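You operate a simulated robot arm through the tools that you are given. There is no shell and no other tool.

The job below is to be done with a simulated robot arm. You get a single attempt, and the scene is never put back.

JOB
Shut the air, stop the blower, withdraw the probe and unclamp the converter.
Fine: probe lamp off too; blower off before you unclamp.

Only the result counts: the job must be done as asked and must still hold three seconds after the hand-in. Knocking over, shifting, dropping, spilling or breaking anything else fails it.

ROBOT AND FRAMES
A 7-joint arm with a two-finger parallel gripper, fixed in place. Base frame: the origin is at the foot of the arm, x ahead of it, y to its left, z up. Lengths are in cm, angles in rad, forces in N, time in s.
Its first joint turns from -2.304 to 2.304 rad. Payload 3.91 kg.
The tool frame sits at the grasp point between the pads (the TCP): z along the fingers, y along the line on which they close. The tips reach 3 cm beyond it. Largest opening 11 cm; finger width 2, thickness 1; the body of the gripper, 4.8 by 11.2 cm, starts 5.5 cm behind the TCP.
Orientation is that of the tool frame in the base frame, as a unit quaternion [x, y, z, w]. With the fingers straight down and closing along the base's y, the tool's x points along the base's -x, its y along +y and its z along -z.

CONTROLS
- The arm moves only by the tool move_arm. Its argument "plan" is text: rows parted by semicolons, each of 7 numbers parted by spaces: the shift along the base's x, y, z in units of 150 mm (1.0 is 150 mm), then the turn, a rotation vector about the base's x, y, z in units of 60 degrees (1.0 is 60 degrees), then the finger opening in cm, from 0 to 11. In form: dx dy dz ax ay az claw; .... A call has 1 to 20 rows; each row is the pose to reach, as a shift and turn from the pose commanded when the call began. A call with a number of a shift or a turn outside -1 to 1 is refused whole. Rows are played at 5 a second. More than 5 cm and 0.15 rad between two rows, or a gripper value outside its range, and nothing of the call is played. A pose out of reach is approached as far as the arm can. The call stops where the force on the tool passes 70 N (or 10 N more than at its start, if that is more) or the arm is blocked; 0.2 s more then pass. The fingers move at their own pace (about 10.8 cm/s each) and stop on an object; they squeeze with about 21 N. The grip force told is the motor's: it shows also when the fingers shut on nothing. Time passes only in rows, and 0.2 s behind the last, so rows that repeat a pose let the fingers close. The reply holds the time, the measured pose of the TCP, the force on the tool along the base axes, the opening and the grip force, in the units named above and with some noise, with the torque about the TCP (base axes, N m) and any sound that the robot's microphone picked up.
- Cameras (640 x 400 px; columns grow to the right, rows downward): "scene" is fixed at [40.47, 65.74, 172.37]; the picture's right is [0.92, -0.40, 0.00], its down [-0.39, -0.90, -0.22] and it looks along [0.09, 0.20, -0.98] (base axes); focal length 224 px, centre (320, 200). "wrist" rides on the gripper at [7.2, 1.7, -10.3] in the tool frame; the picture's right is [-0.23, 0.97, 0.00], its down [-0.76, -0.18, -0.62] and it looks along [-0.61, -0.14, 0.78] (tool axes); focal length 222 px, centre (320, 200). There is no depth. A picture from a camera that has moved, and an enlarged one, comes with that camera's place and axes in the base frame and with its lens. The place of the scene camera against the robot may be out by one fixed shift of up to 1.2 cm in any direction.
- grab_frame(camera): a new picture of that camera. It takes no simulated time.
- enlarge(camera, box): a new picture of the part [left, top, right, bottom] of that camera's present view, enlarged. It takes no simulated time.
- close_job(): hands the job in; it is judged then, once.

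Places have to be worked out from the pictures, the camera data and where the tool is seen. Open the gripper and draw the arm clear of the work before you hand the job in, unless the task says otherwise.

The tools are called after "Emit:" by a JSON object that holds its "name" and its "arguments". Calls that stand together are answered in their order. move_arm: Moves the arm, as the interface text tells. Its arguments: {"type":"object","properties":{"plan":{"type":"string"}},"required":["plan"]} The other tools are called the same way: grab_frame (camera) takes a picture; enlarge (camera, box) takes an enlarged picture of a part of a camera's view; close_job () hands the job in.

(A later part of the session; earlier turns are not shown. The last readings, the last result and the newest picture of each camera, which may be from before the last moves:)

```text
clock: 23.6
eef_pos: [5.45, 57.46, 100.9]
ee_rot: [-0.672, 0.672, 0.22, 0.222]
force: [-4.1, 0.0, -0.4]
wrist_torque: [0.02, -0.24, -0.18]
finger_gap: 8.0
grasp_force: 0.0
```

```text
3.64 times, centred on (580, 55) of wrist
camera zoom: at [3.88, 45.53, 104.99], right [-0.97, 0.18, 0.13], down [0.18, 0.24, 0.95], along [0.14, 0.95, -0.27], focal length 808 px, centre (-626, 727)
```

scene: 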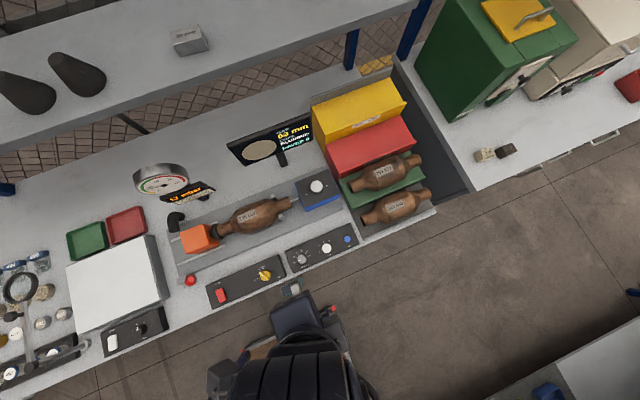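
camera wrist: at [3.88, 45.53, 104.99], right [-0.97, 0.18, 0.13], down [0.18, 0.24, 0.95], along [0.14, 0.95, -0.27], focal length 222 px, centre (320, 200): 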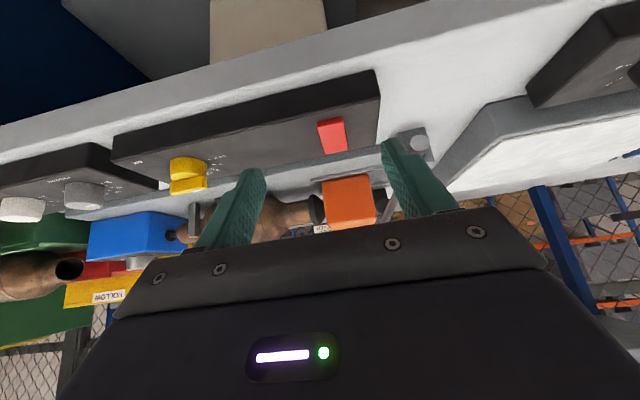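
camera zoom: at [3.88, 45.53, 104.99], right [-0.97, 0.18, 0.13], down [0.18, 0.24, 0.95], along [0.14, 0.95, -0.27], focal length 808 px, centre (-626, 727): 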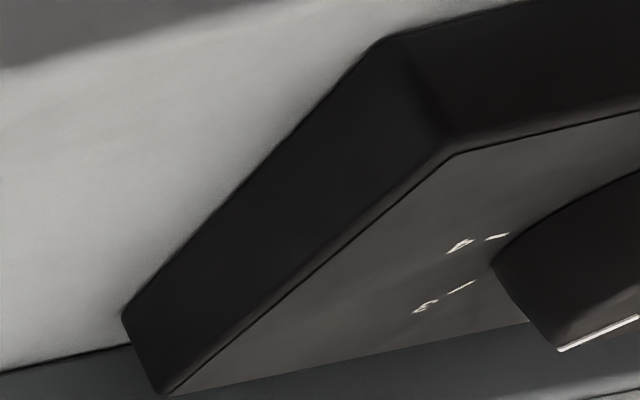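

The geometry says the rocker is now near-end-down, but the end positions barely moved in the pictures, so it may have started that way. As a test I'll press the far end (by the label), keeping the tool tilted so the gripper body clears the lever ball. First I'll hover with fingers closed.

Emit:
{"name": "move_arm", "arguments": {"plan": "-0.02 0.1 0 0 0 0 4; -0.04 0.25 0 0 0 0 0; -0.06 0.4 -0.03 0 0 0 0; -0.072 0.523 -0.06 0 0 0 0; -0.072 0.523 -0.1 0 0 0 0; -0.072 0.523 -0.1 0 0 0 0"}}

Emit:
{"name": "grab_frame", "arguments": {"camera": "wrist"}}

Emit:
{"name": "enlarge", "arguments": {"camera": "wrist", "box": [260, 100, 460, 230]}}

```text
clock: 25.0
eef_pos: [4.55, 65.32, 99.36]
ee_rot: [0.672, -0.671, -0.221, -0.221]
force: [-0.1, -0.4, 0.4]
wrist_torque: [0.01, -0.01, 0.01]
finger_gap: 0.0
grasp_force: 21.8
```

```text
taken
camera wrist: at [2.96, 53.43, 103.5], right [-0.97, 0.18, 0.13], down [0.18, 0.24, 0.95], along [0.14, 0.95, -0.27], focal length 222 px, centre (320, 200)
```

wrist: 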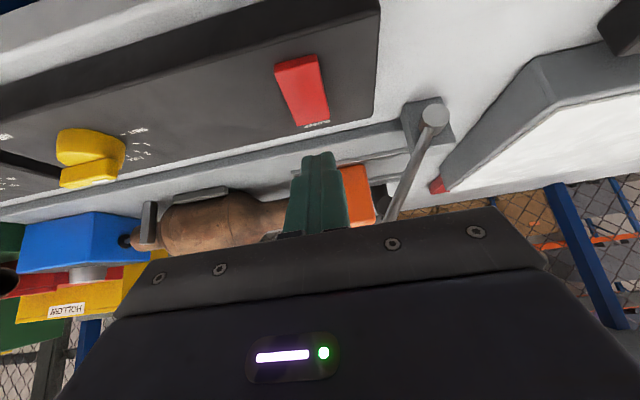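

```text
3.08 times, centred on (360, 165) of wrist
camera zoom: at [2.96, 53.43, 103.5], right [-0.97, 0.18, 0.13], down [0.18, 0.24, 0.95], along [0.14, 0.95, -0.27], focal length 684 px, centre (197, 308)
```

zoom: 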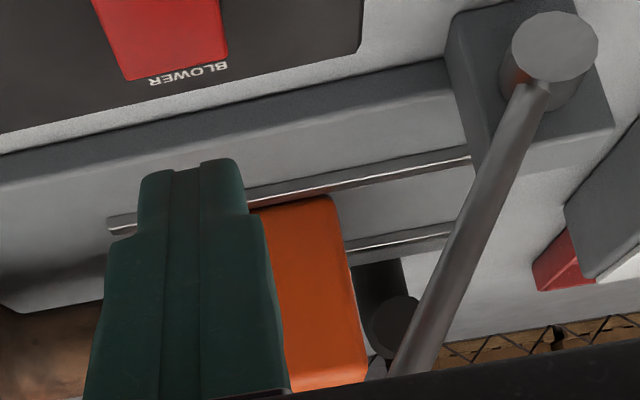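

I can see the lever clearly now: its pivot axis runs along y and the rod leans toward +x. I'll zoom on the rocker from here before pressing the far end.

Emit:
{"name": "enlarge", "arguments": {"camera": "wrist", "box": [250, 40, 360, 140]}}

```text
4.00 times, centred on (305, 90) of wrist
camera zoom: at [2.96, 53.43, 103.5], right [-0.97, 0.18, 0.13], down [0.18, 0.24, 0.95], along [0.14, 0.95, -0.27], focal length 888 px, centre (380, 640)
```

zoom: 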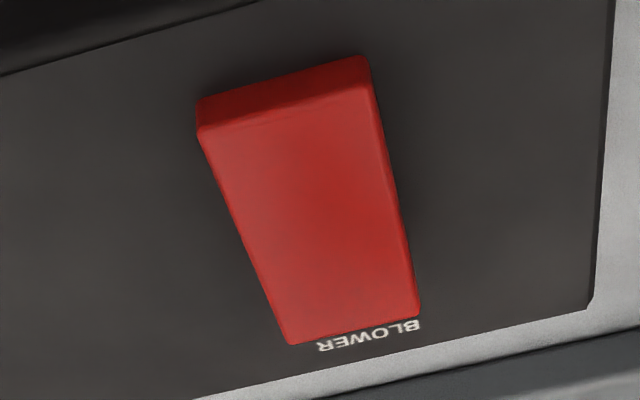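

Measurements again agree the near end is down now. I'm pressing the far end in small steps.

Emit:
{"name": "move_arm", "arguments": {"plan": "0 0 -0.08 0 0 0 0; 0 0 -0.14 0 0 0 0; 0 0 -0.17 0 0 0 0; 0 0 -0.19 0 0 0 0; 0 0 -0.21 0 0 0 0; 0 0 -0.23 0 0 0 0; 0 0 -0.25 0 0 0 0; 0 0 -0.27 0 0 0 0"}}

Emit:
{"name": "grab_frame", "arguments": {"camera": "wrist"}}

Emit:
{"name": "enlarge", "arguments": {"camera": "wrist", "box": [250, 40, 400, 200]}}

```text
clock: 26.4
eef_pos: [4.47, 65.72, 96.63]
ee_rot: [-0.67, 0.671, 0.225, 0.223]
force: [-0.7, 4.0, 7.0]
wrist_torque: [0.2, -0.03, 0.01]
finger_gap: 0.0
grasp_force: 21.2
stopped in row 6: the force on the tool passed its limit at 79 N (the readings are from after the stop); the commanded pose is now the measured one
```

```text
taken
camera wrist: at [2.93, 53.75, 100.61], right [-0.97, 0.18, 0.14], down [0.18, 0.23, 0.96], along [0.14, 0.96, -0.26], focal length 222 px, centre (320, 200)
```

wrist: 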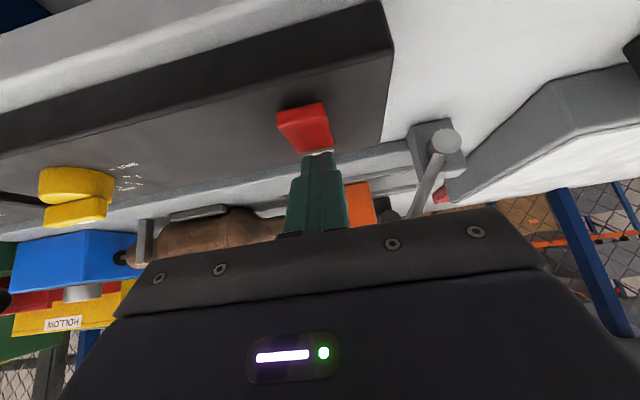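

```text
2.50 times, centred on (325, 120) of wrist
camera zoom: at [2.93, 53.75, 100.61], right [-0.97, 0.18, 0.14], down [0.18, 0.23, 0.96], along [0.14, 0.96, -0.26], focal length 555 px, centre (308, 400)
```

zoom: 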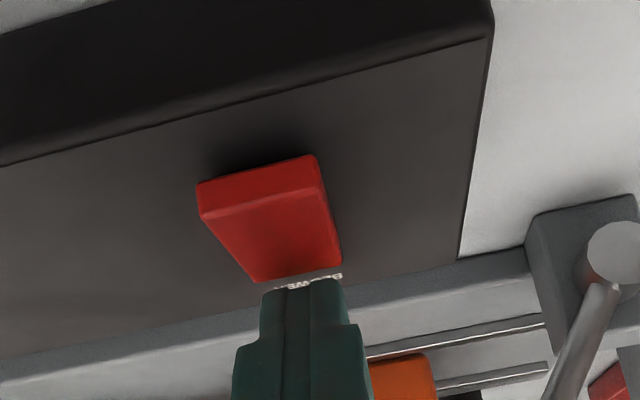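

The far-end press flipped it: the near end is now raised, with a dark shadow beneath it. I'll return to the exact vertical viewing pose used before any press and compare the two states with the original picture.

Emit:
{"name": "move_arm", "arguments": {"plan": "0 -0.02 0.1 0 0 0 0; 0.02 -0.08 0.25 -0.12 0 0 2; 0.06 -0.15 0.4 -0.24 0 0 4; 0.1 -0.22 0.52 -0.36 0 0 6; 0.14 -0.3 0.62 -0.48 0 0 8; 0.182 -0.381 0.691 -0.6 0 0 8; 0.182 -0.381 0.691 -0.6 0 0 8"}}

Emit:
{"name": "enlarge", "arguments": {"camera": "wrist", "box": [260, 80, 460, 210]}}

Emit:
{"name": "enlarge", "arguments": {"camera": "scene", "box": [200, 250, 290, 315]}}

Emit:
{"name": "enlarge", "arguments": {"camera": "wrist", "box": [325, 115, 375, 185]}}

Emit:
{"name": "enlarge", "arguments": {"camera": "scene", "box": [205, 275, 235, 305]}}

```text
clock: 28.0
eef_pos: [7.23, 59.91, 106.98]
ee_rot: [-0.706, 0.708, 0.007, 0.006]
force: [-0.1, 0.2, 0.6]
wrist_torque: [-0.05, -0.01, -0.03]
finger_gap: 8.01
grasp_force: 0.1
```

```text
3.08 times, centred on (360, 145) of wrist
camera zoom: at [5.61, 52.54, 117.24], right [-0.97, 0.23, 0.0], down [0.18, 0.75, 0.63], along [0.14, 0.62, -0.77], focal length 684 px, centre (197, 369)
```

zoom: 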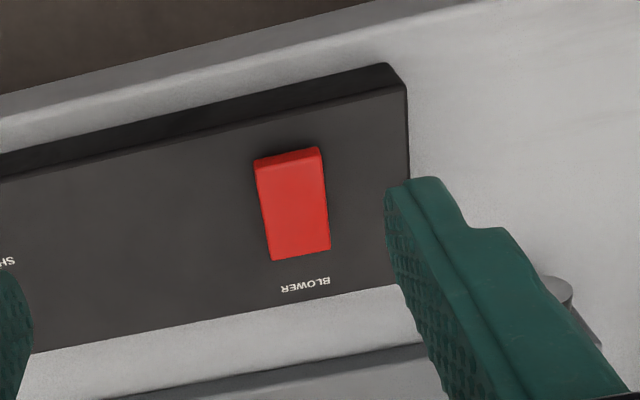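

```text
6.15 times, centred on (245, 282) of scene
camera zoom: at [40.47, 65.74, 172.37], right [0.92, -0.4, 0.0], down [-0.39, -0.9, -0.22], along [0.09, 0.2, -0.98], focal length 1379 px, centre (782, -308)
```

zoom: 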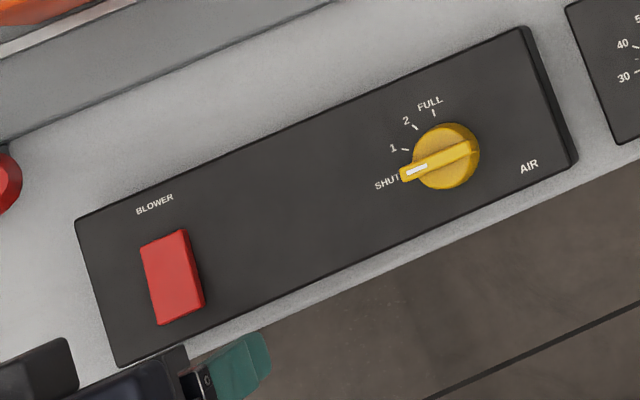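

```text
5.71 times, centred on (350, 150) of wrist
camera zoom: at [5.61, 52.54, 117.24], right [-0.97, 0.23, 0.0], down [0.18, 0.75, 0.63], along [0.14, 0.62, -0.77], focal length 1269 px, centre (149, 486)
```

zoom: 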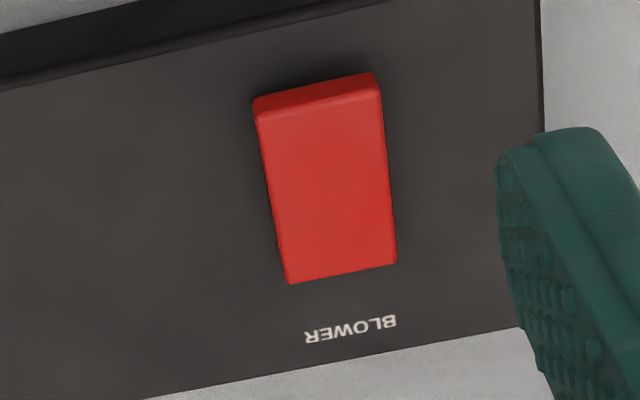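

```text
13.33 times, centred on (220, 290) of scene
camera zoom: at [40.47, 65.74, 172.37], right [0.92, -0.4, 0.0], down [-0.39, -0.9, -0.22], along [0.09, 0.2, -0.98], focal length 2988 px, centre (1653, -1000)
```

zoom: 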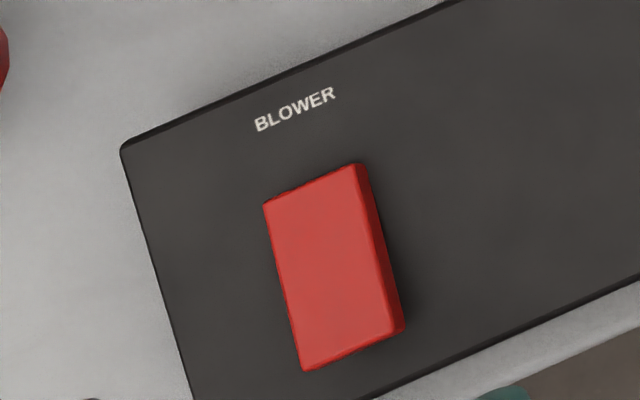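

In this new state the rocker outline (left edge 140→158, x-range 140–204) differs from the original crop, where it matched the near-end-down state (137→165, x-range 137–208). So the blower started near-end-down (ON) and the far-end press switched it. One more identical crop to confirm.

Emit:
{"name": "enlarge", "arguments": {"camera": "scene", "box": [160, 210, 240, 310]}}

Emit:
{"name": "enlarge", "arguments": {"camera": "scene", "box": [160, 160, 370, 310]}}

Emit:
{"name": "enlarge", "arguments": {"camera": "scene", "box": [190, 220, 370, 320]}}

Emit:
{"name": "enlarge", "arguments": {"camera": "scene", "box": [95, 305, 145, 360]}}

```text
4.00 times, centred on (200, 260) of scene
camera zoom: at [40.47, 65.74, 172.37], right [0.92, -0.4, 0.0], down [-0.39, -0.9, -0.22], along [0.09, 0.2, -0.98], focal length 896 px, centre (800, -40)
```

zoom: 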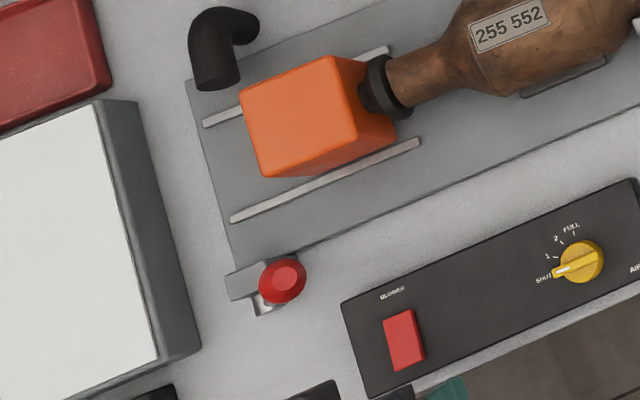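

```text
2.67 times, centred on (265, 235) of scene
camera zoom: at [40.47, 65.74, 172.37], right [0.92, -0.4, 0.0], down [-0.39, -0.9, -0.22], along [0.09, 0.2, -0.98], focal length 598 px, centre (467, 107)
```

zoom: 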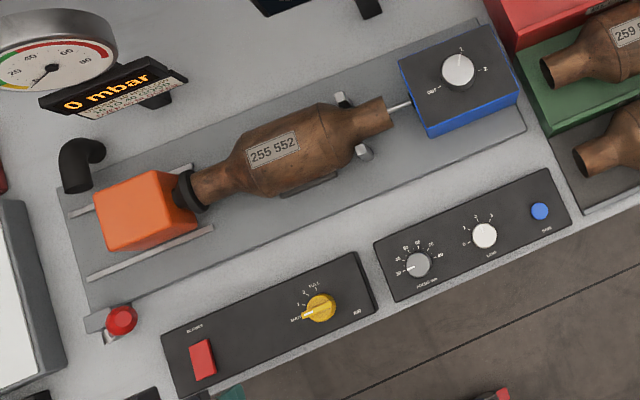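

```text
3.56 times, centred on (280, 270) of scene
camera zoom: at [40.47, 65.74, 172.37], right [0.92, -0.4, 0.0], down [-0.39, -0.9, -0.22], along [0.09, 0.2, -0.98], focal length 797 px, centre (462, -49)
```

zoom: 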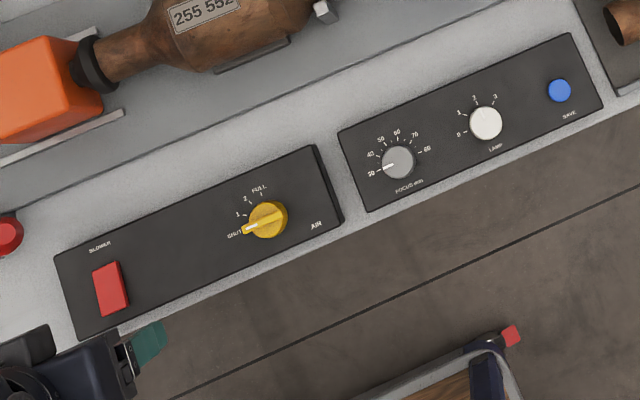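

```text
7.27 times, centred on (120, 332) of scene
camera zoom: at [40.47, 65.74, 172.37], right [0.92, -0.4, 0.0], down [-0.39, -0.9, -0.22], along [0.09, 0.2, -0.98], focal length 1630 px, centre (1774, -764)
```

zoom: 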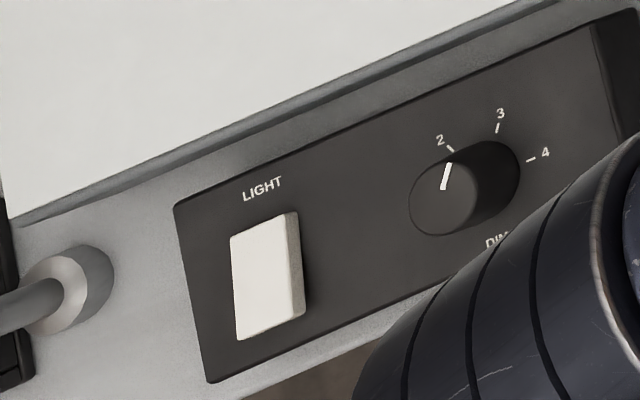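

I'm fairly confident the blower is now off, but this matters, so I'll check it with the air valve. I'll crack the air to 1 briefly and see whether the gauge stays at 0, then shut it again. I'm moving back to the knob (centre refined to about (20.05, 64.35)) with yaw +60°.

Emit:
{"name": "move_arm", "arguments": {"plan": "0.1 0.03 -0.03 -0.017 -0.001 0.125 7; 0.2 0.07 -0.06 -0.017 -0.002 0.25 6; 0.32 0.11 -0.1 -0.017 -0.003 0.375 6; 0.45 0.15 -0.15 -0.017 -0.005 0.5 6; 0.57 0.19 -0.2 -0.017 -0.006 0.625 6; 0.69 0.23 -0.25 -0.016 -0.007 0.75 6; 0.8 0.27 -0.3 -0.016 -0.008 0.875 6; 0.857 0.29 -0.35 -0.016 -0.009 1.0 6; 0.857 0.29 -0.5 -0.016 -0.009 1.0 6; 0.857 0.29 -0.62 -0.016 -0.009 1.0 6; 0.857 0.29 -0.707 -0.016 -0.009 1.0 6; 0.857 0.29 -0.707 -0.016 -0.009 1.0 6"}}

Emit:
{"name": "enlarge", "arguments": {"camera": "wrist", "box": [220, 100, 420, 230]}}

```text
clock: 30.6
eef_pos: [20.3, 64.37, 96.41]
ee_rot: [0.966, -0.26, 0.001, 0.0]
force: [0.4, 0.2, -0.4]
wrist_torque: [0.02, 0.03, 0.01]
finger_gap: 6.01
grasp_force: 0.1
```

```text
3.08 times, centred on (320, 165) of wrist
camera zoom: at [25.69, 59.37, 106.74], right [-0.69, -0.73, 0.0], down [-0.57, 0.54, 0.62], along [-0.45, 0.42, -0.78], focal length 684 px, centre (320, 308)
```

zoom: 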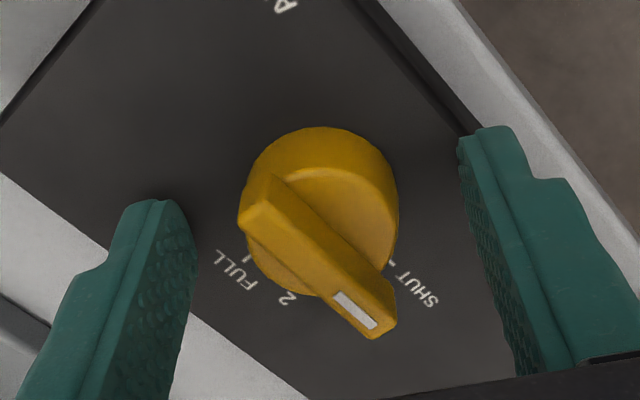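

The knob is centred between the fingers and the bar is clear of the pads. Closing on the knob.

Emit:
{"name": "move_arm", "arguments": {"plan": "0 0 0 0 0 0 3; 0 0 0 0 0 0 0; 0 0 0 0 0 0 0; 0 0 0 0 0 0 0"}}

```text
clock: 31.6
eef_pos: [20.24, 64.38, 96.41]
ee_rot: [0.966, -0.259, 0.0, 0.001]
force: [-0.1, 1.7, -3.0]
wrist_torque: [0.1, -0.04, 0.02]
finger_gap: 3.32
grasp_force: 45.4
```

Well-centred grip, almost no side load. I'm turning clockwise 30° to "1" and reading the gauge.

Emit:
{"name": "move_arm", "arguments": {"plan": "0 0 0 0 0 -0.1 0; 0 0 0 0 0 -0.2 0; 0 0 0 0 0 -0.3 0; 0 0 0 0 0 -0.4 0; 0 0 0 0 0 -0.5 0; 0 0 0 0 0 -0.5 0; 0 0 0 0 0 -0.5 0; 0 0 0 0 0 -0.5 0; 0 0 0 0 0 -0.5 0"}}

Emit:
{"name": "enlarge", "arguments": {"camera": "scene", "box": [120, 150, 230, 215]}}

Emit:
{"name": "grab_frame", "arguments": {"camera": "wrist"}}

Emit:
{"name": "enlarge", "arguments": {"camera": "scene", "box": [200, 220, 290, 315]}}

```text
clock: 33.6
eef_pos: [20.15, 64.23, 96.37]
ee_rot: [0.866, -0.501, 0.0, 0.002]
force: [-5.2, -1.2, -2.9]
wrist_torque: [-0.59, -0.17, 0.04]
finger_gap: 3.28
grasp_force: 45.3
```

```text
5.82 times, centred on (175, 182) of scene
camera zoom: at [40.47, 65.74, 172.37], right [0.92, -0.4, 0.0], down [-0.39, -0.9, -0.22], along [0.09, 0.2, -0.98], focal length 1304 px, centre (1164, 302)
```

zoom: 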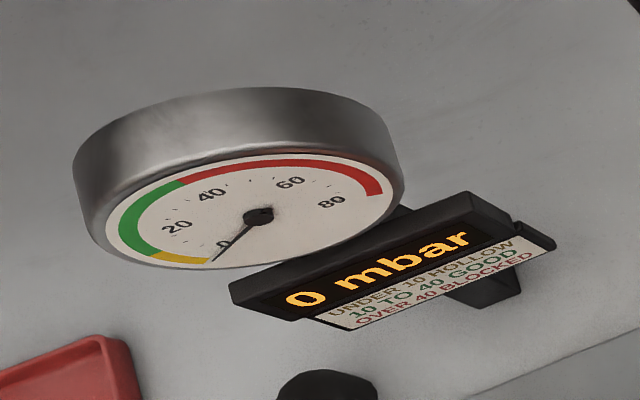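

```text
taken
camera wrist: at [22.37, 57.29, 106.76], right [-0.96, -0.29, 0.0], down [-0.23, 0.75, 0.62], along [-0.18, 0.59, -0.78], focal length 222 px, centre (320, 200)
```

wrist: 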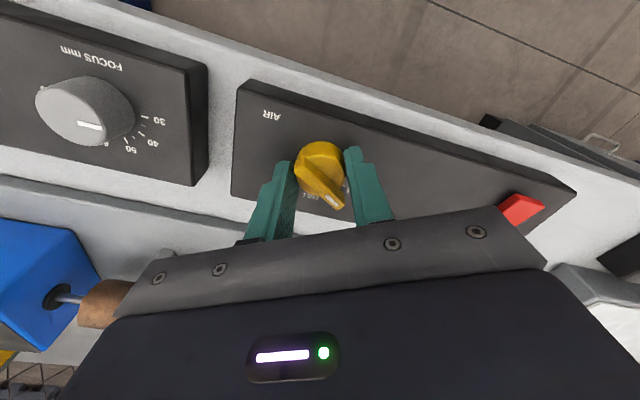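

```text
4.21 times, centred on (245, 268) of scene
camera zoom: at [40.47, 65.74, 172.37], right [0.92, -0.4, 0.0], down [-0.39, -0.9, -0.22], along [0.09, 0.2, -0.98], focal length 944 px, centre (636, -84)
```

zoom: 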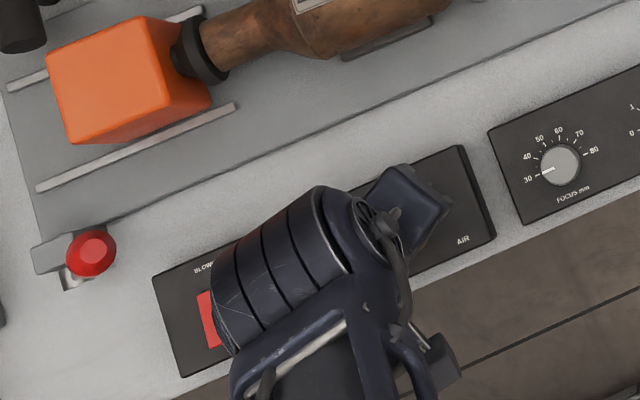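

The gauge still reads 0 with the valve at about 1. I'll go to 2, where it originally read 17 mbar, and wait a moment for certainty.

Emit:
{"name": "move_arm", "arguments": {"plan": "0 0 0 0 0 -0.1 0; 0 0 0 0 0 -0.2 0; 0 0 0 0 0 -0.3 0; 0 0 0 0 0 -0.4 0; 0 0 0 0 0 -0.5 0; 0 0 0 0 0 -0.5 0; 0 0 0 0 0 -0.5 0; 0 0 0 0 0 -0.5 0; 0 0 0 0 0 -0.5 0; 0 0 0 0 0 -0.5 0; 0 0 0 0 0 -0.5 0"}}

Emit:
{"name": "enlarge", "arguments": {"camera": "scene", "box": [120, 150, 230, 215]}}

Emit:
{"name": "enlarge", "arguments": {"camera": "wrist", "box": [220, 100, 420, 230]}}

```text
clock: 36.0
eef_pos: [20.1, 64.36, 96.35]
ee_rot: [-0.707, 0.707, 0.0, -0.001]
force: [-19.2, 0.6, -7.2]
wrist_torque: [0.26, 0.68, 0.05]
finger_gap: 3.27
grasp_force: 45.2
```

```text
5.82 times, centred on (175, 182) of scene
camera zoom: at [40.47, 65.74, 172.37], right [0.92, -0.4, 0.0], down [-0.39, -0.9, -0.22], along [0.09, 0.2, -0.98], focal length 1304 px, centre (1164, 302)
```

zoom: 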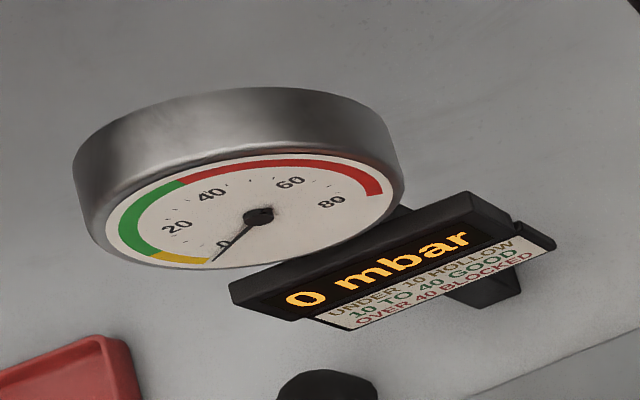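

```text
3.08 times, centred on (320, 165) of wrist
camera zoom: at [18.44, 57.13, 106.77], right [-0.97, 0.23, 0.0], down [0.18, 0.76, 0.62], along [0.14, 0.6, -0.78], focal length 684 px, centre (320, 308)
```

zoom: 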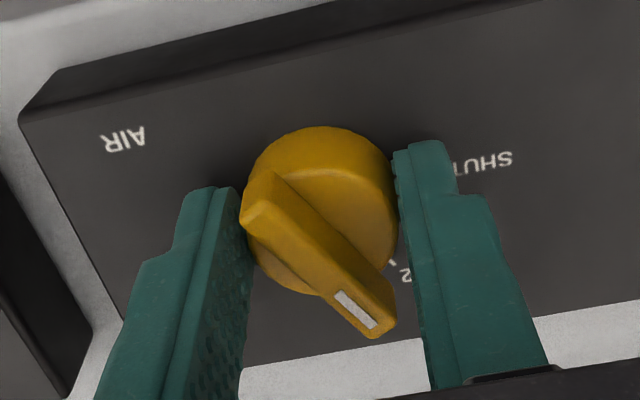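

The valve is at 2 and the gauge stays at 0, so the blower is definitely off. Turning the air back to SHUT (+60°), then releasing and rising.

Emit:
{"name": "move_arm", "arguments": {"plan": "0 0 0 0 0 0.1 0; 0 0 0 0 0 0.2 0; 0 0 0 0 0 0.3 0; 0 0 0 0 0 0.4 0; 0 0 0 0 0 0.5 0; 0 0 0 0 0 0.6 0; 0 0 0 0 0 0.7 0; 0 0 0 0 0 0.8 0; 0 0 0 0 0 0.9 0; 0 0 0 0 0 1.0 0; 0 0 0 0 0 1.0 0"}}

Emit:
{"name": "move_arm", "arguments": {"plan": "0 0 0 0 0 0 3.5; 0 0 0 0 0 0 6; 0 0 0 0 0 0 6; 0 0 0.1 0 0 0 6; 0 0 0.3 0 0 0 6; 0 0 0.5 0 0 0 6; 0 0 0.5 0 0 0 6"}}

Emit:
{"name": "enlarge", "arguments": {"camera": "wrist", "box": [220, 60, 420, 190]}}

Emit:
{"name": "enlarge", "arguments": {"camera": "scene", "box": [200, 250, 290, 315]}}

```text
clock: 38.4
eef_pos: [20.23, 64.38, 96.29]
ee_rot: [0.966, -0.259, 0.001, 0.0]
force: [-1.2, 16.4, 3.8]
wrist_torque: [0.42, -0.4, -0.04]
finger_gap: 3.25
grasp_force: 44.9
```

```text
clock: 40.0
eef_pos: [20.02, 64.3, 103.74]
ee_rot: [0.966, -0.26, 0.0, 0.002]
force: [0.6, 0.4, 0.8]
wrist_torque: [0.03, 0.0, -0.02]
finger_gap: 5.98
grasp_force: 0.1
```

```text
3.08 times, centred on (320, 125) of wrist
camera zoom: at [25.44, 59.28, 114.17], right [-0.69, -0.73, 0.0], down [-0.57, 0.54, 0.62], along [-0.45, 0.43, -0.78], focal length 684 px, centre (320, 431)
```

zoom: 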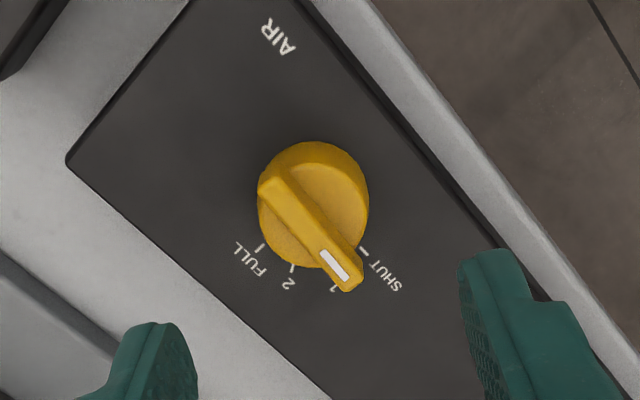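

```text
6.15 times, centred on (245, 282) of scene
camera zoom: at [40.47, 65.74, 172.37], right [0.92, -0.4, 0.0], down [-0.39, -0.9, -0.22], along [0.09, 0.2, -0.98], focal length 1379 px, centre (782, -308)
```

zoom: 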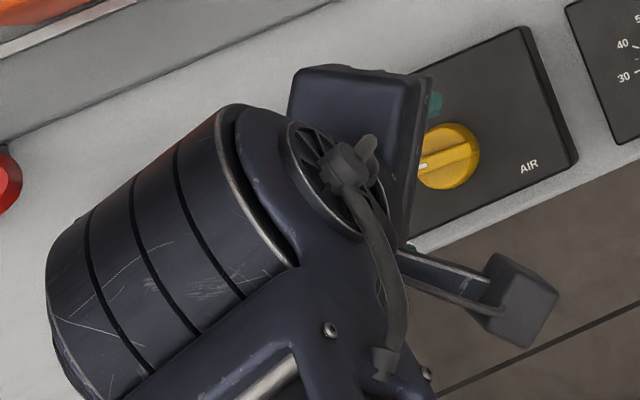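

The pointer is back on SHUT. Now I'm raising and moving toward the probe box on the right, turning the camera to face +y.

Emit:
{"name": "move_arm", "arguments": {"plan": "0.05 0 0.15 0 0 -0.125 6; 0.15 0.02 0.3 0 0 -0.25 8; 0.3 0.05 0.45 0 0 -0.375 8; 0.45 0.1 0.6 0 0 -0.5 8; 0.6 0.15 0.65 0 0 -0.625 8; 0.75 0.2 0.65 0 0 -0.75 8; 0.9 0.25 0.65 0 0 -0.875 8; 1.0 0.3 0.65 0 0 -1.0 8; 1.0 0.3 0.65 0 0 -1.0 8"}}

Emit:
{"name": "grab_frame", "arguments": {"camera": "wrist"}}

Emit:
{"name": "enlarge", "arguments": {"camera": "scene", "box": [200, 250, 290, 315]}}

```text
clock: 42.0
eef_pos: [35.27, 68.66, 113.74]
ee_rot: [-0.706, 0.708, 0.0, -0.001]
force: [0.2, 1.0, 0.1]
wrist_torque: [0.02, -0.01, -0.01]
finger_gap: 8.01
grasp_force: 0.1
```

```text
taken
camera wrist: at [33.57, 61.59, 124.05], right [-0.97, 0.23, 0.0], down [0.18, 0.76, 0.62], along [0.14, 0.6, -0.78], focal length 222 px, centre (320, 200)
```

wrist: 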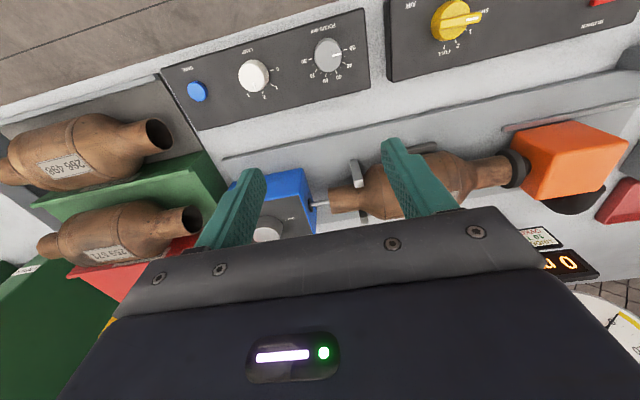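

```text
6.15 times, centred on (245, 282) of scene
camera zoom: at [40.47, 65.74, 172.37], right [0.92, -0.4, 0.0], down [-0.39, -0.9, -0.22], along [0.09, 0.2, -0.98], focal length 1379 px, centre (782, -308)
```

zoom: 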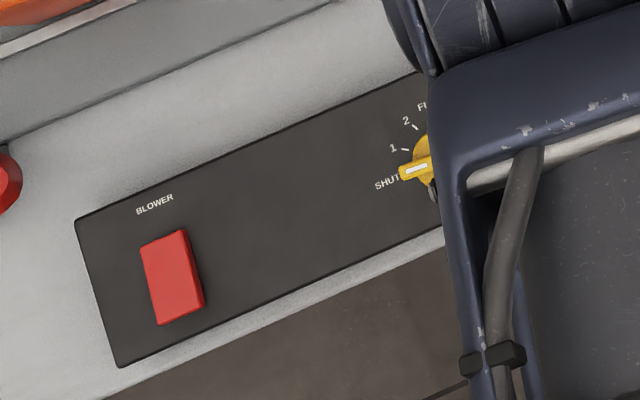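

Air is on SHUT and the blower rocker unchanged. I'm moving closer to the probe box for a good look at its knob.

Emit:
{"name": "move_arm", "arguments": {"plan": "0.15 0.13 -0.03 0 0 0 8; 0.3 0.26 -0.06 0 0 0 8; 0.45 0.39 -0.1 0 0 0 8; 0.57 0.5 -0.13 0 0 0 8; 0.663 0.6 -0.16 0 0 0 8; 0.663 0.6 -0.16 0 0 0 8"}}

Emit:
{"name": "grab_frame", "arguments": {"camera": "wrist"}}

Emit:
{"name": "enlarge", "arguments": {"camera": "wrist", "box": [220, 90, 420, 220]}}

```text
clock: 43.4
eef_pos: [44.95, 77.7, 111.2]
ee_rot: [-0.706, 0.708, 0.0, -0.001]
force: [-0.2, -0.3, 0.3]
wrist_torque: [-0.01, 0.03, -0.02]
finger_gap: 7.98
grasp_force: 0.0
```

```text
taken
camera wrist: at [43.48, 70.51, 121.65], right [-0.97, 0.23, 0.0], down [0.18, 0.76, 0.62], along [0.14, 0.6, -0.78], focal length 222 px, centre (320, 200)
```

wrist: 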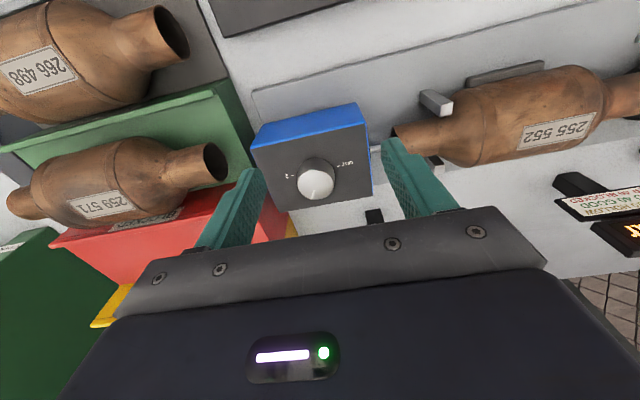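

```text
3.08 times, centred on (320, 155) of wrist
camera zoom: at [43.48, 70.51, 121.65], right [-0.97, 0.23, 0.0], down [0.18, 0.76, 0.62], along [0.14, 0.6, -0.78], focal length 684 px, centre (320, 338)
```

zoom: 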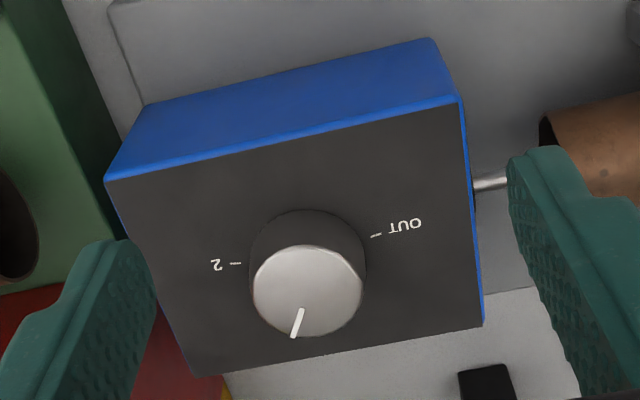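

The knob reads: OUT at ~185°, 1 at ~60° (where the pointer is now) and 2 at ~0°. It's about 4 cm across, centred near (47, 84.2) on the box top at z ≈ 98.7. I'll hover above it with yaw −45° so a 120° turn stays within known wrist range.

Emit:
{"name": "move_arm", "arguments": {"plan": "0.02 0.07 0 0 0 -0.125 7; 0.04 0.14 -0.03 0 0 -0.25 7; 0.07 0.21 -0.08 0 0 -0.375 7; 0.1 0.28 -0.14 0 0 -0.5 7; 0.12 0.35 -0.2 0 0 -0.625 7; 0.137 0.423 -0.25 0 0 -0.75 7; 0.137 0.423 -0.283 0 0 -0.75 7; 0.137 0.423 -0.283 0 0 -0.75 7"}}

Emit:
{"name": "grab_frame", "arguments": {"camera": "wrist"}}

Emit:
{"name": "enlarge", "arguments": {"camera": "wrist", "box": [220, 80, 420, 210]}}

Emit:
{"name": "grab_frame", "arguments": {"camera": "scene"}}

```text
clock: 45.2
eef_pos: [47.04, 84.12, 106.87]
ee_rot: [-0.382, 0.924, 0.001, -0.001]
force: [-0.3, 0.3, -0.4]
wrist_torque: [0.02, 0.01, 0.0]
finger_gap: 6.99
grasp_force: 0.0
```

```text
taken
camera wrist: at [40.86, 80.32, 117.34], right [-0.53, 0.85, 0.0], down [0.67, 0.41, 0.62], along [0.53, 0.33, -0.78], focal length 222 px, centre (320, 200)
```

wrist: 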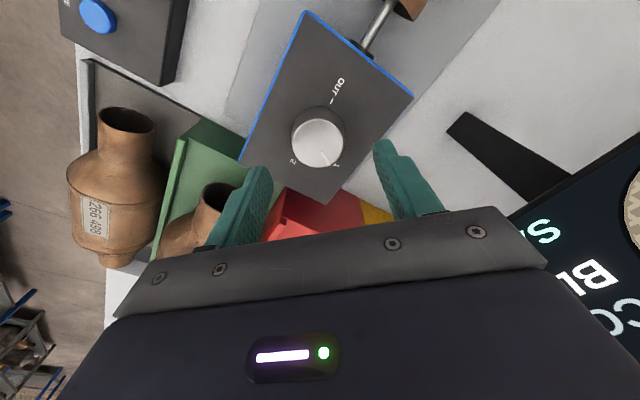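

```text
3.08 times, centred on (320, 145) of wrist
camera zoom: at [40.86, 80.32, 117.34], right [-0.53, 0.85, 0.0], down [0.67, 0.41, 0.62], along [0.53, 0.33, -0.78], focal length 684 px, centre (320, 369)
```

zoom: 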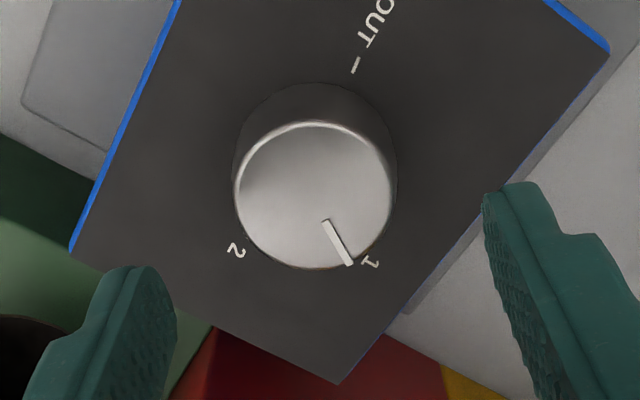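

```text
taken
```

scene: 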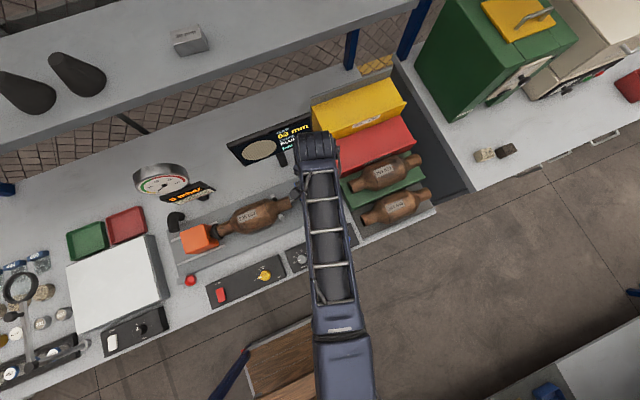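

The knob is triangulated at centre (47.0, 83.95), top z = 101.4, box top z = 98.9. The pointer is at 58° and OUT at ≈186°, so it needs about 128° counter-clockwise. Descending around it and closing.

Emit:
{"name": "move_arm", "arguments": {"plan": "-0.004 -0.016 -0.08 0 0 -0.08 7; -0.004 -0.016 -0.16 0 0 -0.08 7; -0.004 -0.016 -0.23 0 0 -0.08 7; -0.004 -0.016 -0.273 0 0 -0.08 7; -0.004 -0.016 -0.273 0 0 -0.08 7"}}

Emit:
{"name": "enlarge", "arguments": {"camera": "wrist", "box": [220, 90, 420, 220]}}

```text
clock: 46.4
eef_pos: [47.04, 83.91, 102.81]
ee_rot: [-0.343, 0.939, 0.0, -0.001]
force: [-0.3, 0.4, -0.2]
wrist_torque: [0.01, 0.01, -0.03]
finger_gap: 7.01
grasp_force: 0.0
```

```text
3.08 times, centred on (320, 155) of wrist
camera zoom: at [40.48, 80.6, 113.26], right [-0.45, 0.89, 0.0], down [0.7, 0.35, 0.62], along [0.55, 0.28, -0.78], focal length 684 px, centre (320, 338)
```

zoom: 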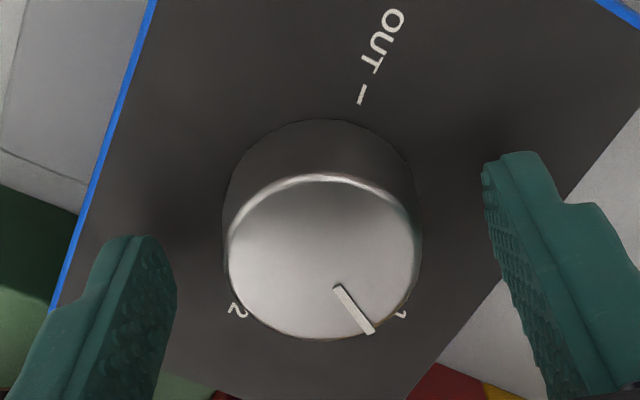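

The knob is centred between the fingers. Closing on it.

Emit:
{"name": "move_arm", "arguments": {"plan": "0 0 0 0 0 0 4; 0 0 0 0 0 0 0; 0 0 0 0 0 0 0; 0 0 0 0 0 0 0"}}

```text
clock: 47.4
eef_pos: [46.93, 83.89, 102.82]
ee_rot: [-0.343, 0.939, 0.0, -0.001]
force: [-2.1, 2.8, -1.6]
wrist_torque: [0.16, 0.06, -0.01]
finger_gap: 4.22
grasp_force: 45.0
```

Firm grip at 4.22 cm with negligible side load. Turning +60° first.

Emit:
{"name": "move_arm", "arguments": {"plan": "0 0 0 0 0 0.1 0; 0 0 0 0 0 0.2 0; 0 0 0 0 0 0.3 0; 0 0 0 0 0 0.4 0; 0 0 0 0 0 0.5 0; 0 0 0 0 0 0.6 0; 0 0 0 0 0 0.7 0; 0 0 0 0 0 0.8 0; 0 0 0 0 0 0.9 0; 0 0 0 0 0 1.0 0; 0 0 0 0 0 1.0 0"}}

Emit:
{"name": "grab_frame", "arguments": {"camera": "wrist"}}

Emit:
{"name": "enlarge", "arguments": {"camera": "wrist", "box": [220, 90, 420, 220]}}

```text
clock: 49.8
eef_pos: [47.12, 83.9, 102.78]
ee_rot: [0.767, -0.642, 0.0, 0.002]
force: [-9.9, 2.4, -3.3]
wrist_torque: [-0.16, 0.05, -0.03]
finger_gap: 4.17
grasp_force: 45.1
```

```text
taken
camera wrist: at [46.77, 76.55, 113.26], right [-1.0, 0.05, 0.0], down [0.04, 0.78, 0.62], along [0.03, 0.62, -0.78], focal length 222 px, centre (320, 200)
```

wrist: 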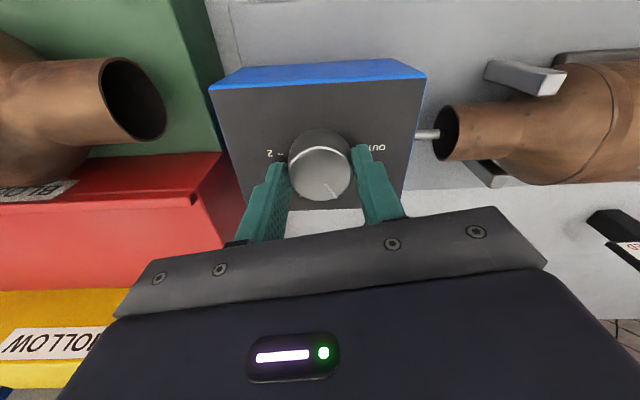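

```text
3.08 times, centred on (320, 155) of wrist
camera zoom: at [46.77, 76.55, 113.26], right [-1.0, 0.05, 0.0], down [0.04, 0.78, 0.62], along [0.03, 0.62, -0.78], focal length 684 px, centre (320, 338)
```

zoom: 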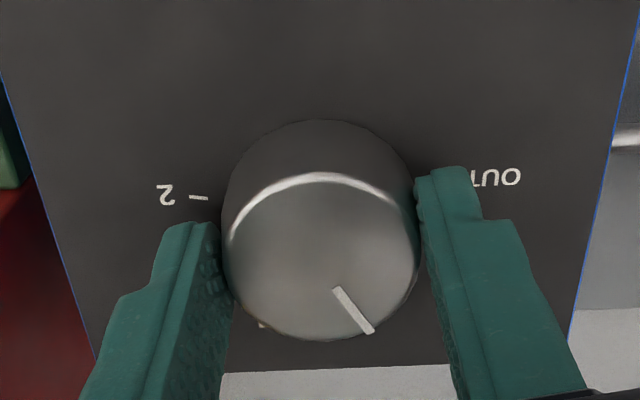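

The knob follows the gripper. I'll continue +60°, then a little more to reach OUT.

Emit:
{"name": "move_arm", "arguments": {"plan": "0 0 0 0 0 0.1 0; 0 0 0 0 0 0.2 0; 0 0 0 0 0 0.3 0; 0 0 0 0 0 0.4 0; 0 0 0 0 0 0.5 0; 0 0 0 0 0 0.6 0; 0 0 0 0 0 0.7 0; 0 0 0 0 0 0.8 0; 0 0 0 0 0 0.9 0; 0 0 0 0 0 1.0 0; 0 0 0 0 0 1.0 0"}}

Emit:
{"name": "grab_frame", "arguments": {"camera": "wrist"}}

Emit:
{"name": "enlarge", "arguments": {"camera": "wrist", "box": [220, 90, 420, 220]}}

Emit:
{"name": "enlarge", "arguments": {"camera": "scene", "box": [265, 165, 355, 225]}}

```text
clock: 52.2
eef_pos: [47.23, 84.04, 102.75]
ee_rot: [0.985, -0.173, 0.0, -0.001]
force: [8.1, 28.3, 10.0]
wrist_torque: [1.19, 0.0, -0.03]
finger_gap: 4.19
grasp_force: 44.9
```

```text
taken
camera wrist: at [53.42, 79.96, 113.27], right [-0.54, -0.84, 0.0], down [-0.66, 0.43, 0.62], along [-0.52, 0.34, -0.78], focal length 222 px, centre (320, 200)
```

wrist: 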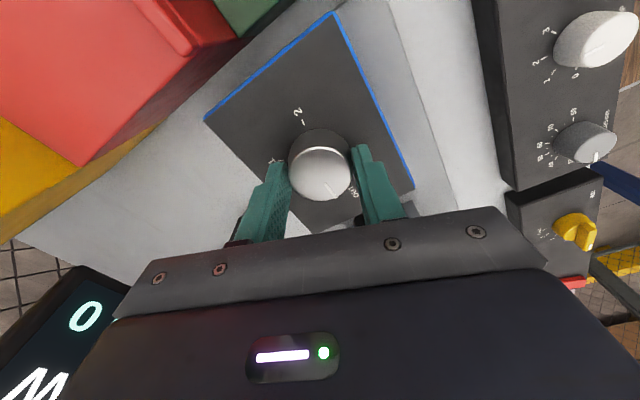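

```text
3.08 times, centred on (320, 155) of wrist
camera zoom: at [53.42, 79.96, 113.27], right [-0.54, -0.84, 0.0], down [-0.66, 0.43, 0.62], along [-0.52, 0.34, -0.78], focal length 684 px, centre (320, 338)
```

zoom: 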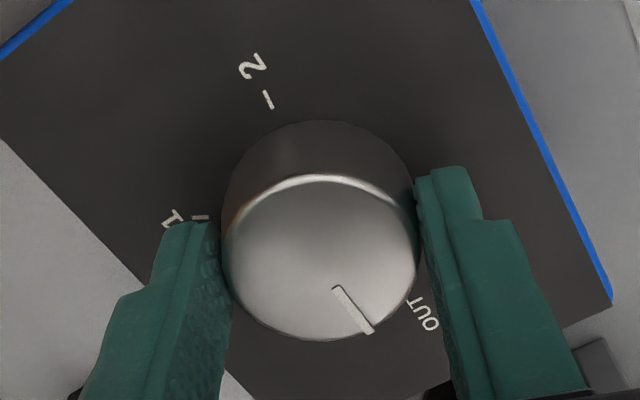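

```text
6.67 times, centred on (310, 195) of scene
camera zoom: at [40.47, 65.74, 172.37], right [0.92, -0.4, 0.0], down [-0.39, -0.9, -0.22], along [0.09, 0.2, -0.98], focal length 1494 px, centre (387, 233)
```

zoom: 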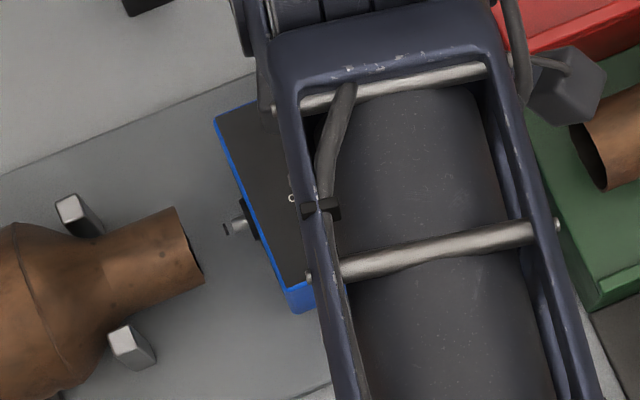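

The probe has withdrawn almost fully, with only a short stub left. The pointer is at ~178° and OUT at ~186°, so I'll turn 8–9° further.

Emit:
{"name": "move_arm", "arguments": {"plan": "0 0 0 0 0 0.07 0; 0 0 0 0 0 0.14 0; 0 0 0 0 0 0.15 0; 0 0 0 0 0 0.15 0"}}

Emit:
{"name": "enlarge", "arguments": {"camera": "wrist", "box": [220, 90, 420, 220]}}

Emit:
{"name": "enlarge", "arguments": {"camera": "scene", "box": [265, 165, 355, 225]}}

```text
clock: 53.2
eef_pos: [47.15, 83.98, 102.89]
ee_rot: [0.995, -0.095, 0.002, 0.0]
force: [10.2, 32.2, 20.0]
wrist_torque: [1.0, -0.19, -0.04]
finger_gap: 4.17
grasp_force: 44.8
```

```text
3.08 times, centred on (320, 155) of wrist
camera zoom: at [53.98, 80.99, 113.27], right [-0.41, -0.91, 0.0], down [-0.72, 0.32, 0.62], along [-0.57, 0.25, -0.78], focal length 684 px, centre (320, 338)
```

zoom: 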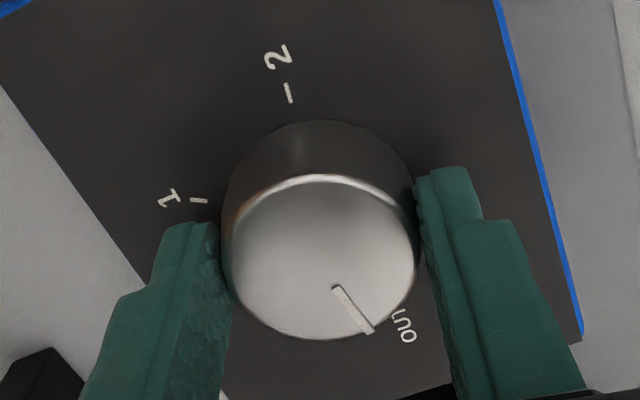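

```text
6.67 times, centred on (310, 195) of scene
camera zoom: at [40.47, 65.74, 172.37], right [0.92, -0.4, 0.0], down [-0.39, -0.9, -0.22], along [0.09, 0.2, -0.98], focal length 1494 px, centre (387, 233)
```

zoom: 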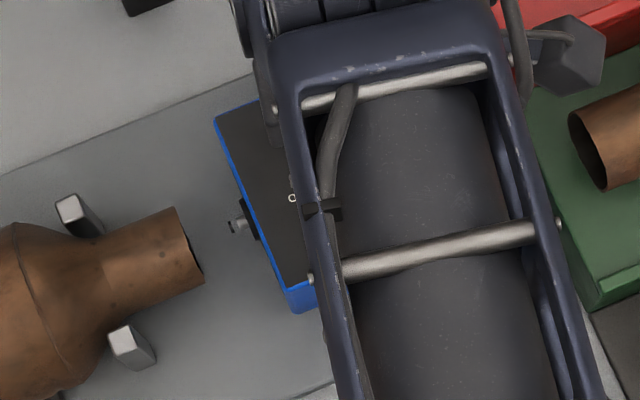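

The probe stub shortened further, so OUT is essentially reached. Releasing and rising to check the pointer.

Emit:
{"name": "move_arm", "arguments": {"plan": "0 0 0 0 0 0 4.5; 0 0 0 0 0 0 7; 0 0 0 0 0 0 7; 0 0 0.1 0 0 0 7; 0 0 0.25 0 0 0 7; 0 -0.05 0.4 0 0 0 7; 0 -0.1 0.5 0 0 0 7; 0 -0.1 0.5 0 0 0 7"}}

Emit:
{"name": "enlarge", "arguments": {"camera": "wrist", "box": [220, 60, 420, 190]}}

Emit:
{"name": "grab_frame", "arguments": {"camera": "wrist"}}

```text
clock: 55.0
eef_pos: [47.04, 82.4, 110.28]
ee_rot: [0.996, -0.094, 0.001, 0.001]
force: [-0.1, 0.0, -0.5]
wrist_torque: [0.03, -0.02, -0.04]
finger_gap: 7.01
grasp_force: 0.1
```

```text
3.08 times, centred on (320, 125) of wrist
camera zoom: at [53.9, 79.43, 120.7], right [-0.41, -0.91, 0.0], down [-0.72, 0.32, 0.62], along [-0.57, 0.25, -0.78], focal length 684 px, centre (320, 431)
```

zoom: 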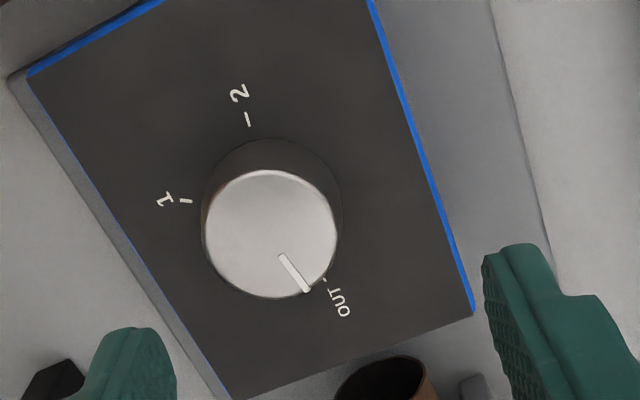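

```text
taken
camera wrist: at [53.9, 79.43, 120.7], right [-0.41, -0.91, 0.0], down [-0.72, 0.32, 0.62], along [-0.57, 0.25, -0.78], focal length 222 px, centre (320, 200)
```

wrist: 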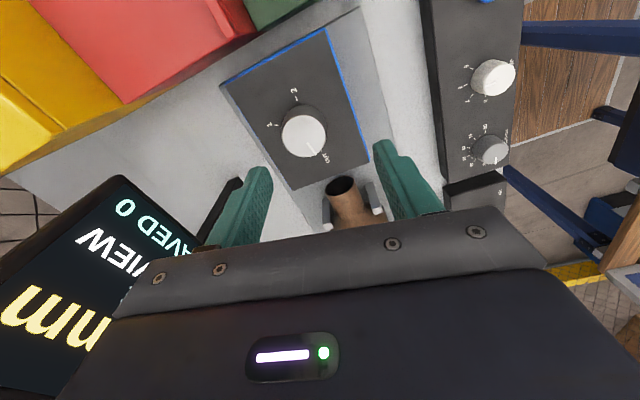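

The probe pointer is on OUT and the screen now says NO VIEW. Next is the lamp knob near (43, 65): moving back toward it with yaw −60°.

Emit:
{"name": "move_arm", "arguments": {"plan": "-0.03 -0.1 0 0 0 -0.125 7; -0.06 -0.22 0 0 0 -0.25 7; -0.1 -0.35 0 0 0 -0.375 7; -0.14 -0.5 0 0 0 -0.5 7; -0.18 -0.65 -0.05 0 0 -0.625 7; -0.22 -0.8 -0.1 0 0 -0.75 7; -0.25 -0.92 -0.15 0 0 -0.875 7; -0.273 -1.0 -0.2 0 0 -1.0 7; -0.273 -1.0 -0.2 0 0 -1.0 7"}}

Emit:
{"name": "move_arm", "arguments": {"plan": "0 -0.05 -0.06 0 0 -0.125 7; 0 -0.1 -0.12 0 0 -0.25 7; 0 -0.15 -0.18 0 0 -0.375 7; 0 -0.16 -0.22 0 0 -0.5 7; 0 -0.163 -0.22 0 0 -0.58 7; 0 -0.163 -0.22 0 0 -0.58 7"}}

Emit:
{"name": "grab_frame", "arguments": {"camera": "wrist"}}

Emit:
{"name": "enlarge", "arguments": {"camera": "wrist", "box": [220, 60, 420, 190]}}

Emit:
{"name": "enlarge", "arguments": {"camera": "scene", "box": [210, 165, 355, 255]}}

```text
clock: 57.0
eef_pos: [42.94, 67.38, 107.35]
ee_rot: [0.814, -0.581, 0.0, 0.002]
force: [0.1, 0.8, 0.3]
wrist_torque: [0.02, 0.02, 0.01]
finger_gap: 7.0
grasp_force: 0.0
```

```text
clock: 58.4
eef_pos: [42.99, 64.93, 103.88]
ee_rot: [-0.604, 0.797, 0.001, -0.001]
force: [-0.5, 0.1, 0.0]
wrist_torque: [0.0, -0.04, 0.02]
finger_gap: 7.0
grasp_force: 0.1
```

```text
taken
camera wrist: at [39.45, 58.5, 114.48], right [-0.88, 0.48, 0.0], down [0.38, 0.69, 0.62], along [0.3, 0.54, -0.78], focal length 222 px, centre (320, 200)
```

wrist: 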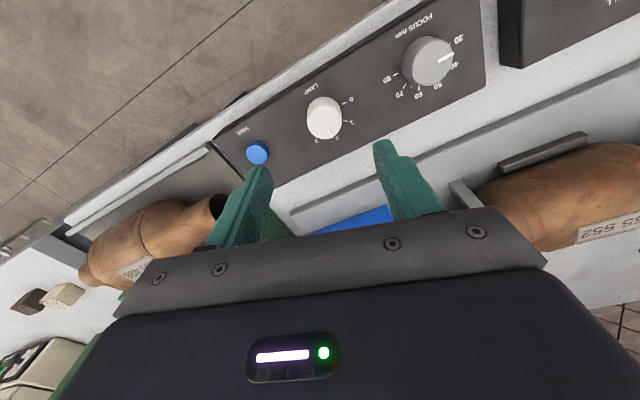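

```text
3.08 times, centred on (320, 125) of wrist
camera zoom: at [39.45, 58.5, 114.48], right [-0.88, 0.48, 0.0], down [0.38, 0.69, 0.62], along [0.3, 0.54, -0.78], focal length 684 px, centre (320, 431)
```

zoom: 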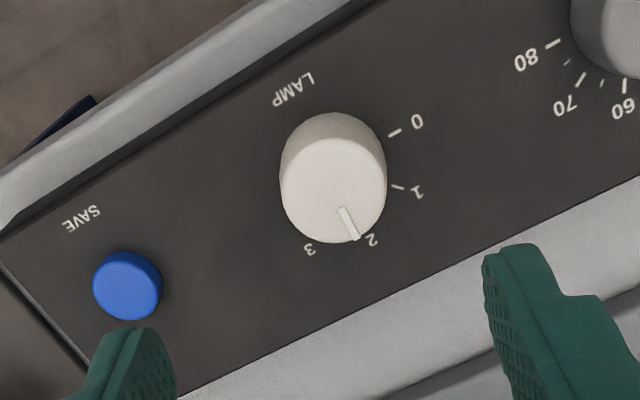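

```text
4.41 times, centred on (282, 210) of scene
camera zoom: at [40.47, 65.74, 172.37], right [0.92, -0.4, 0.0], down [-0.39, -0.9, -0.22], along [0.09, 0.2, -0.98], focal length 989 px, centre (486, 156)
```

zoom: 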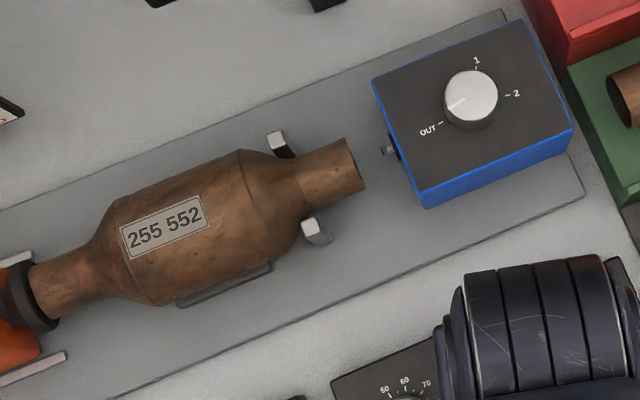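

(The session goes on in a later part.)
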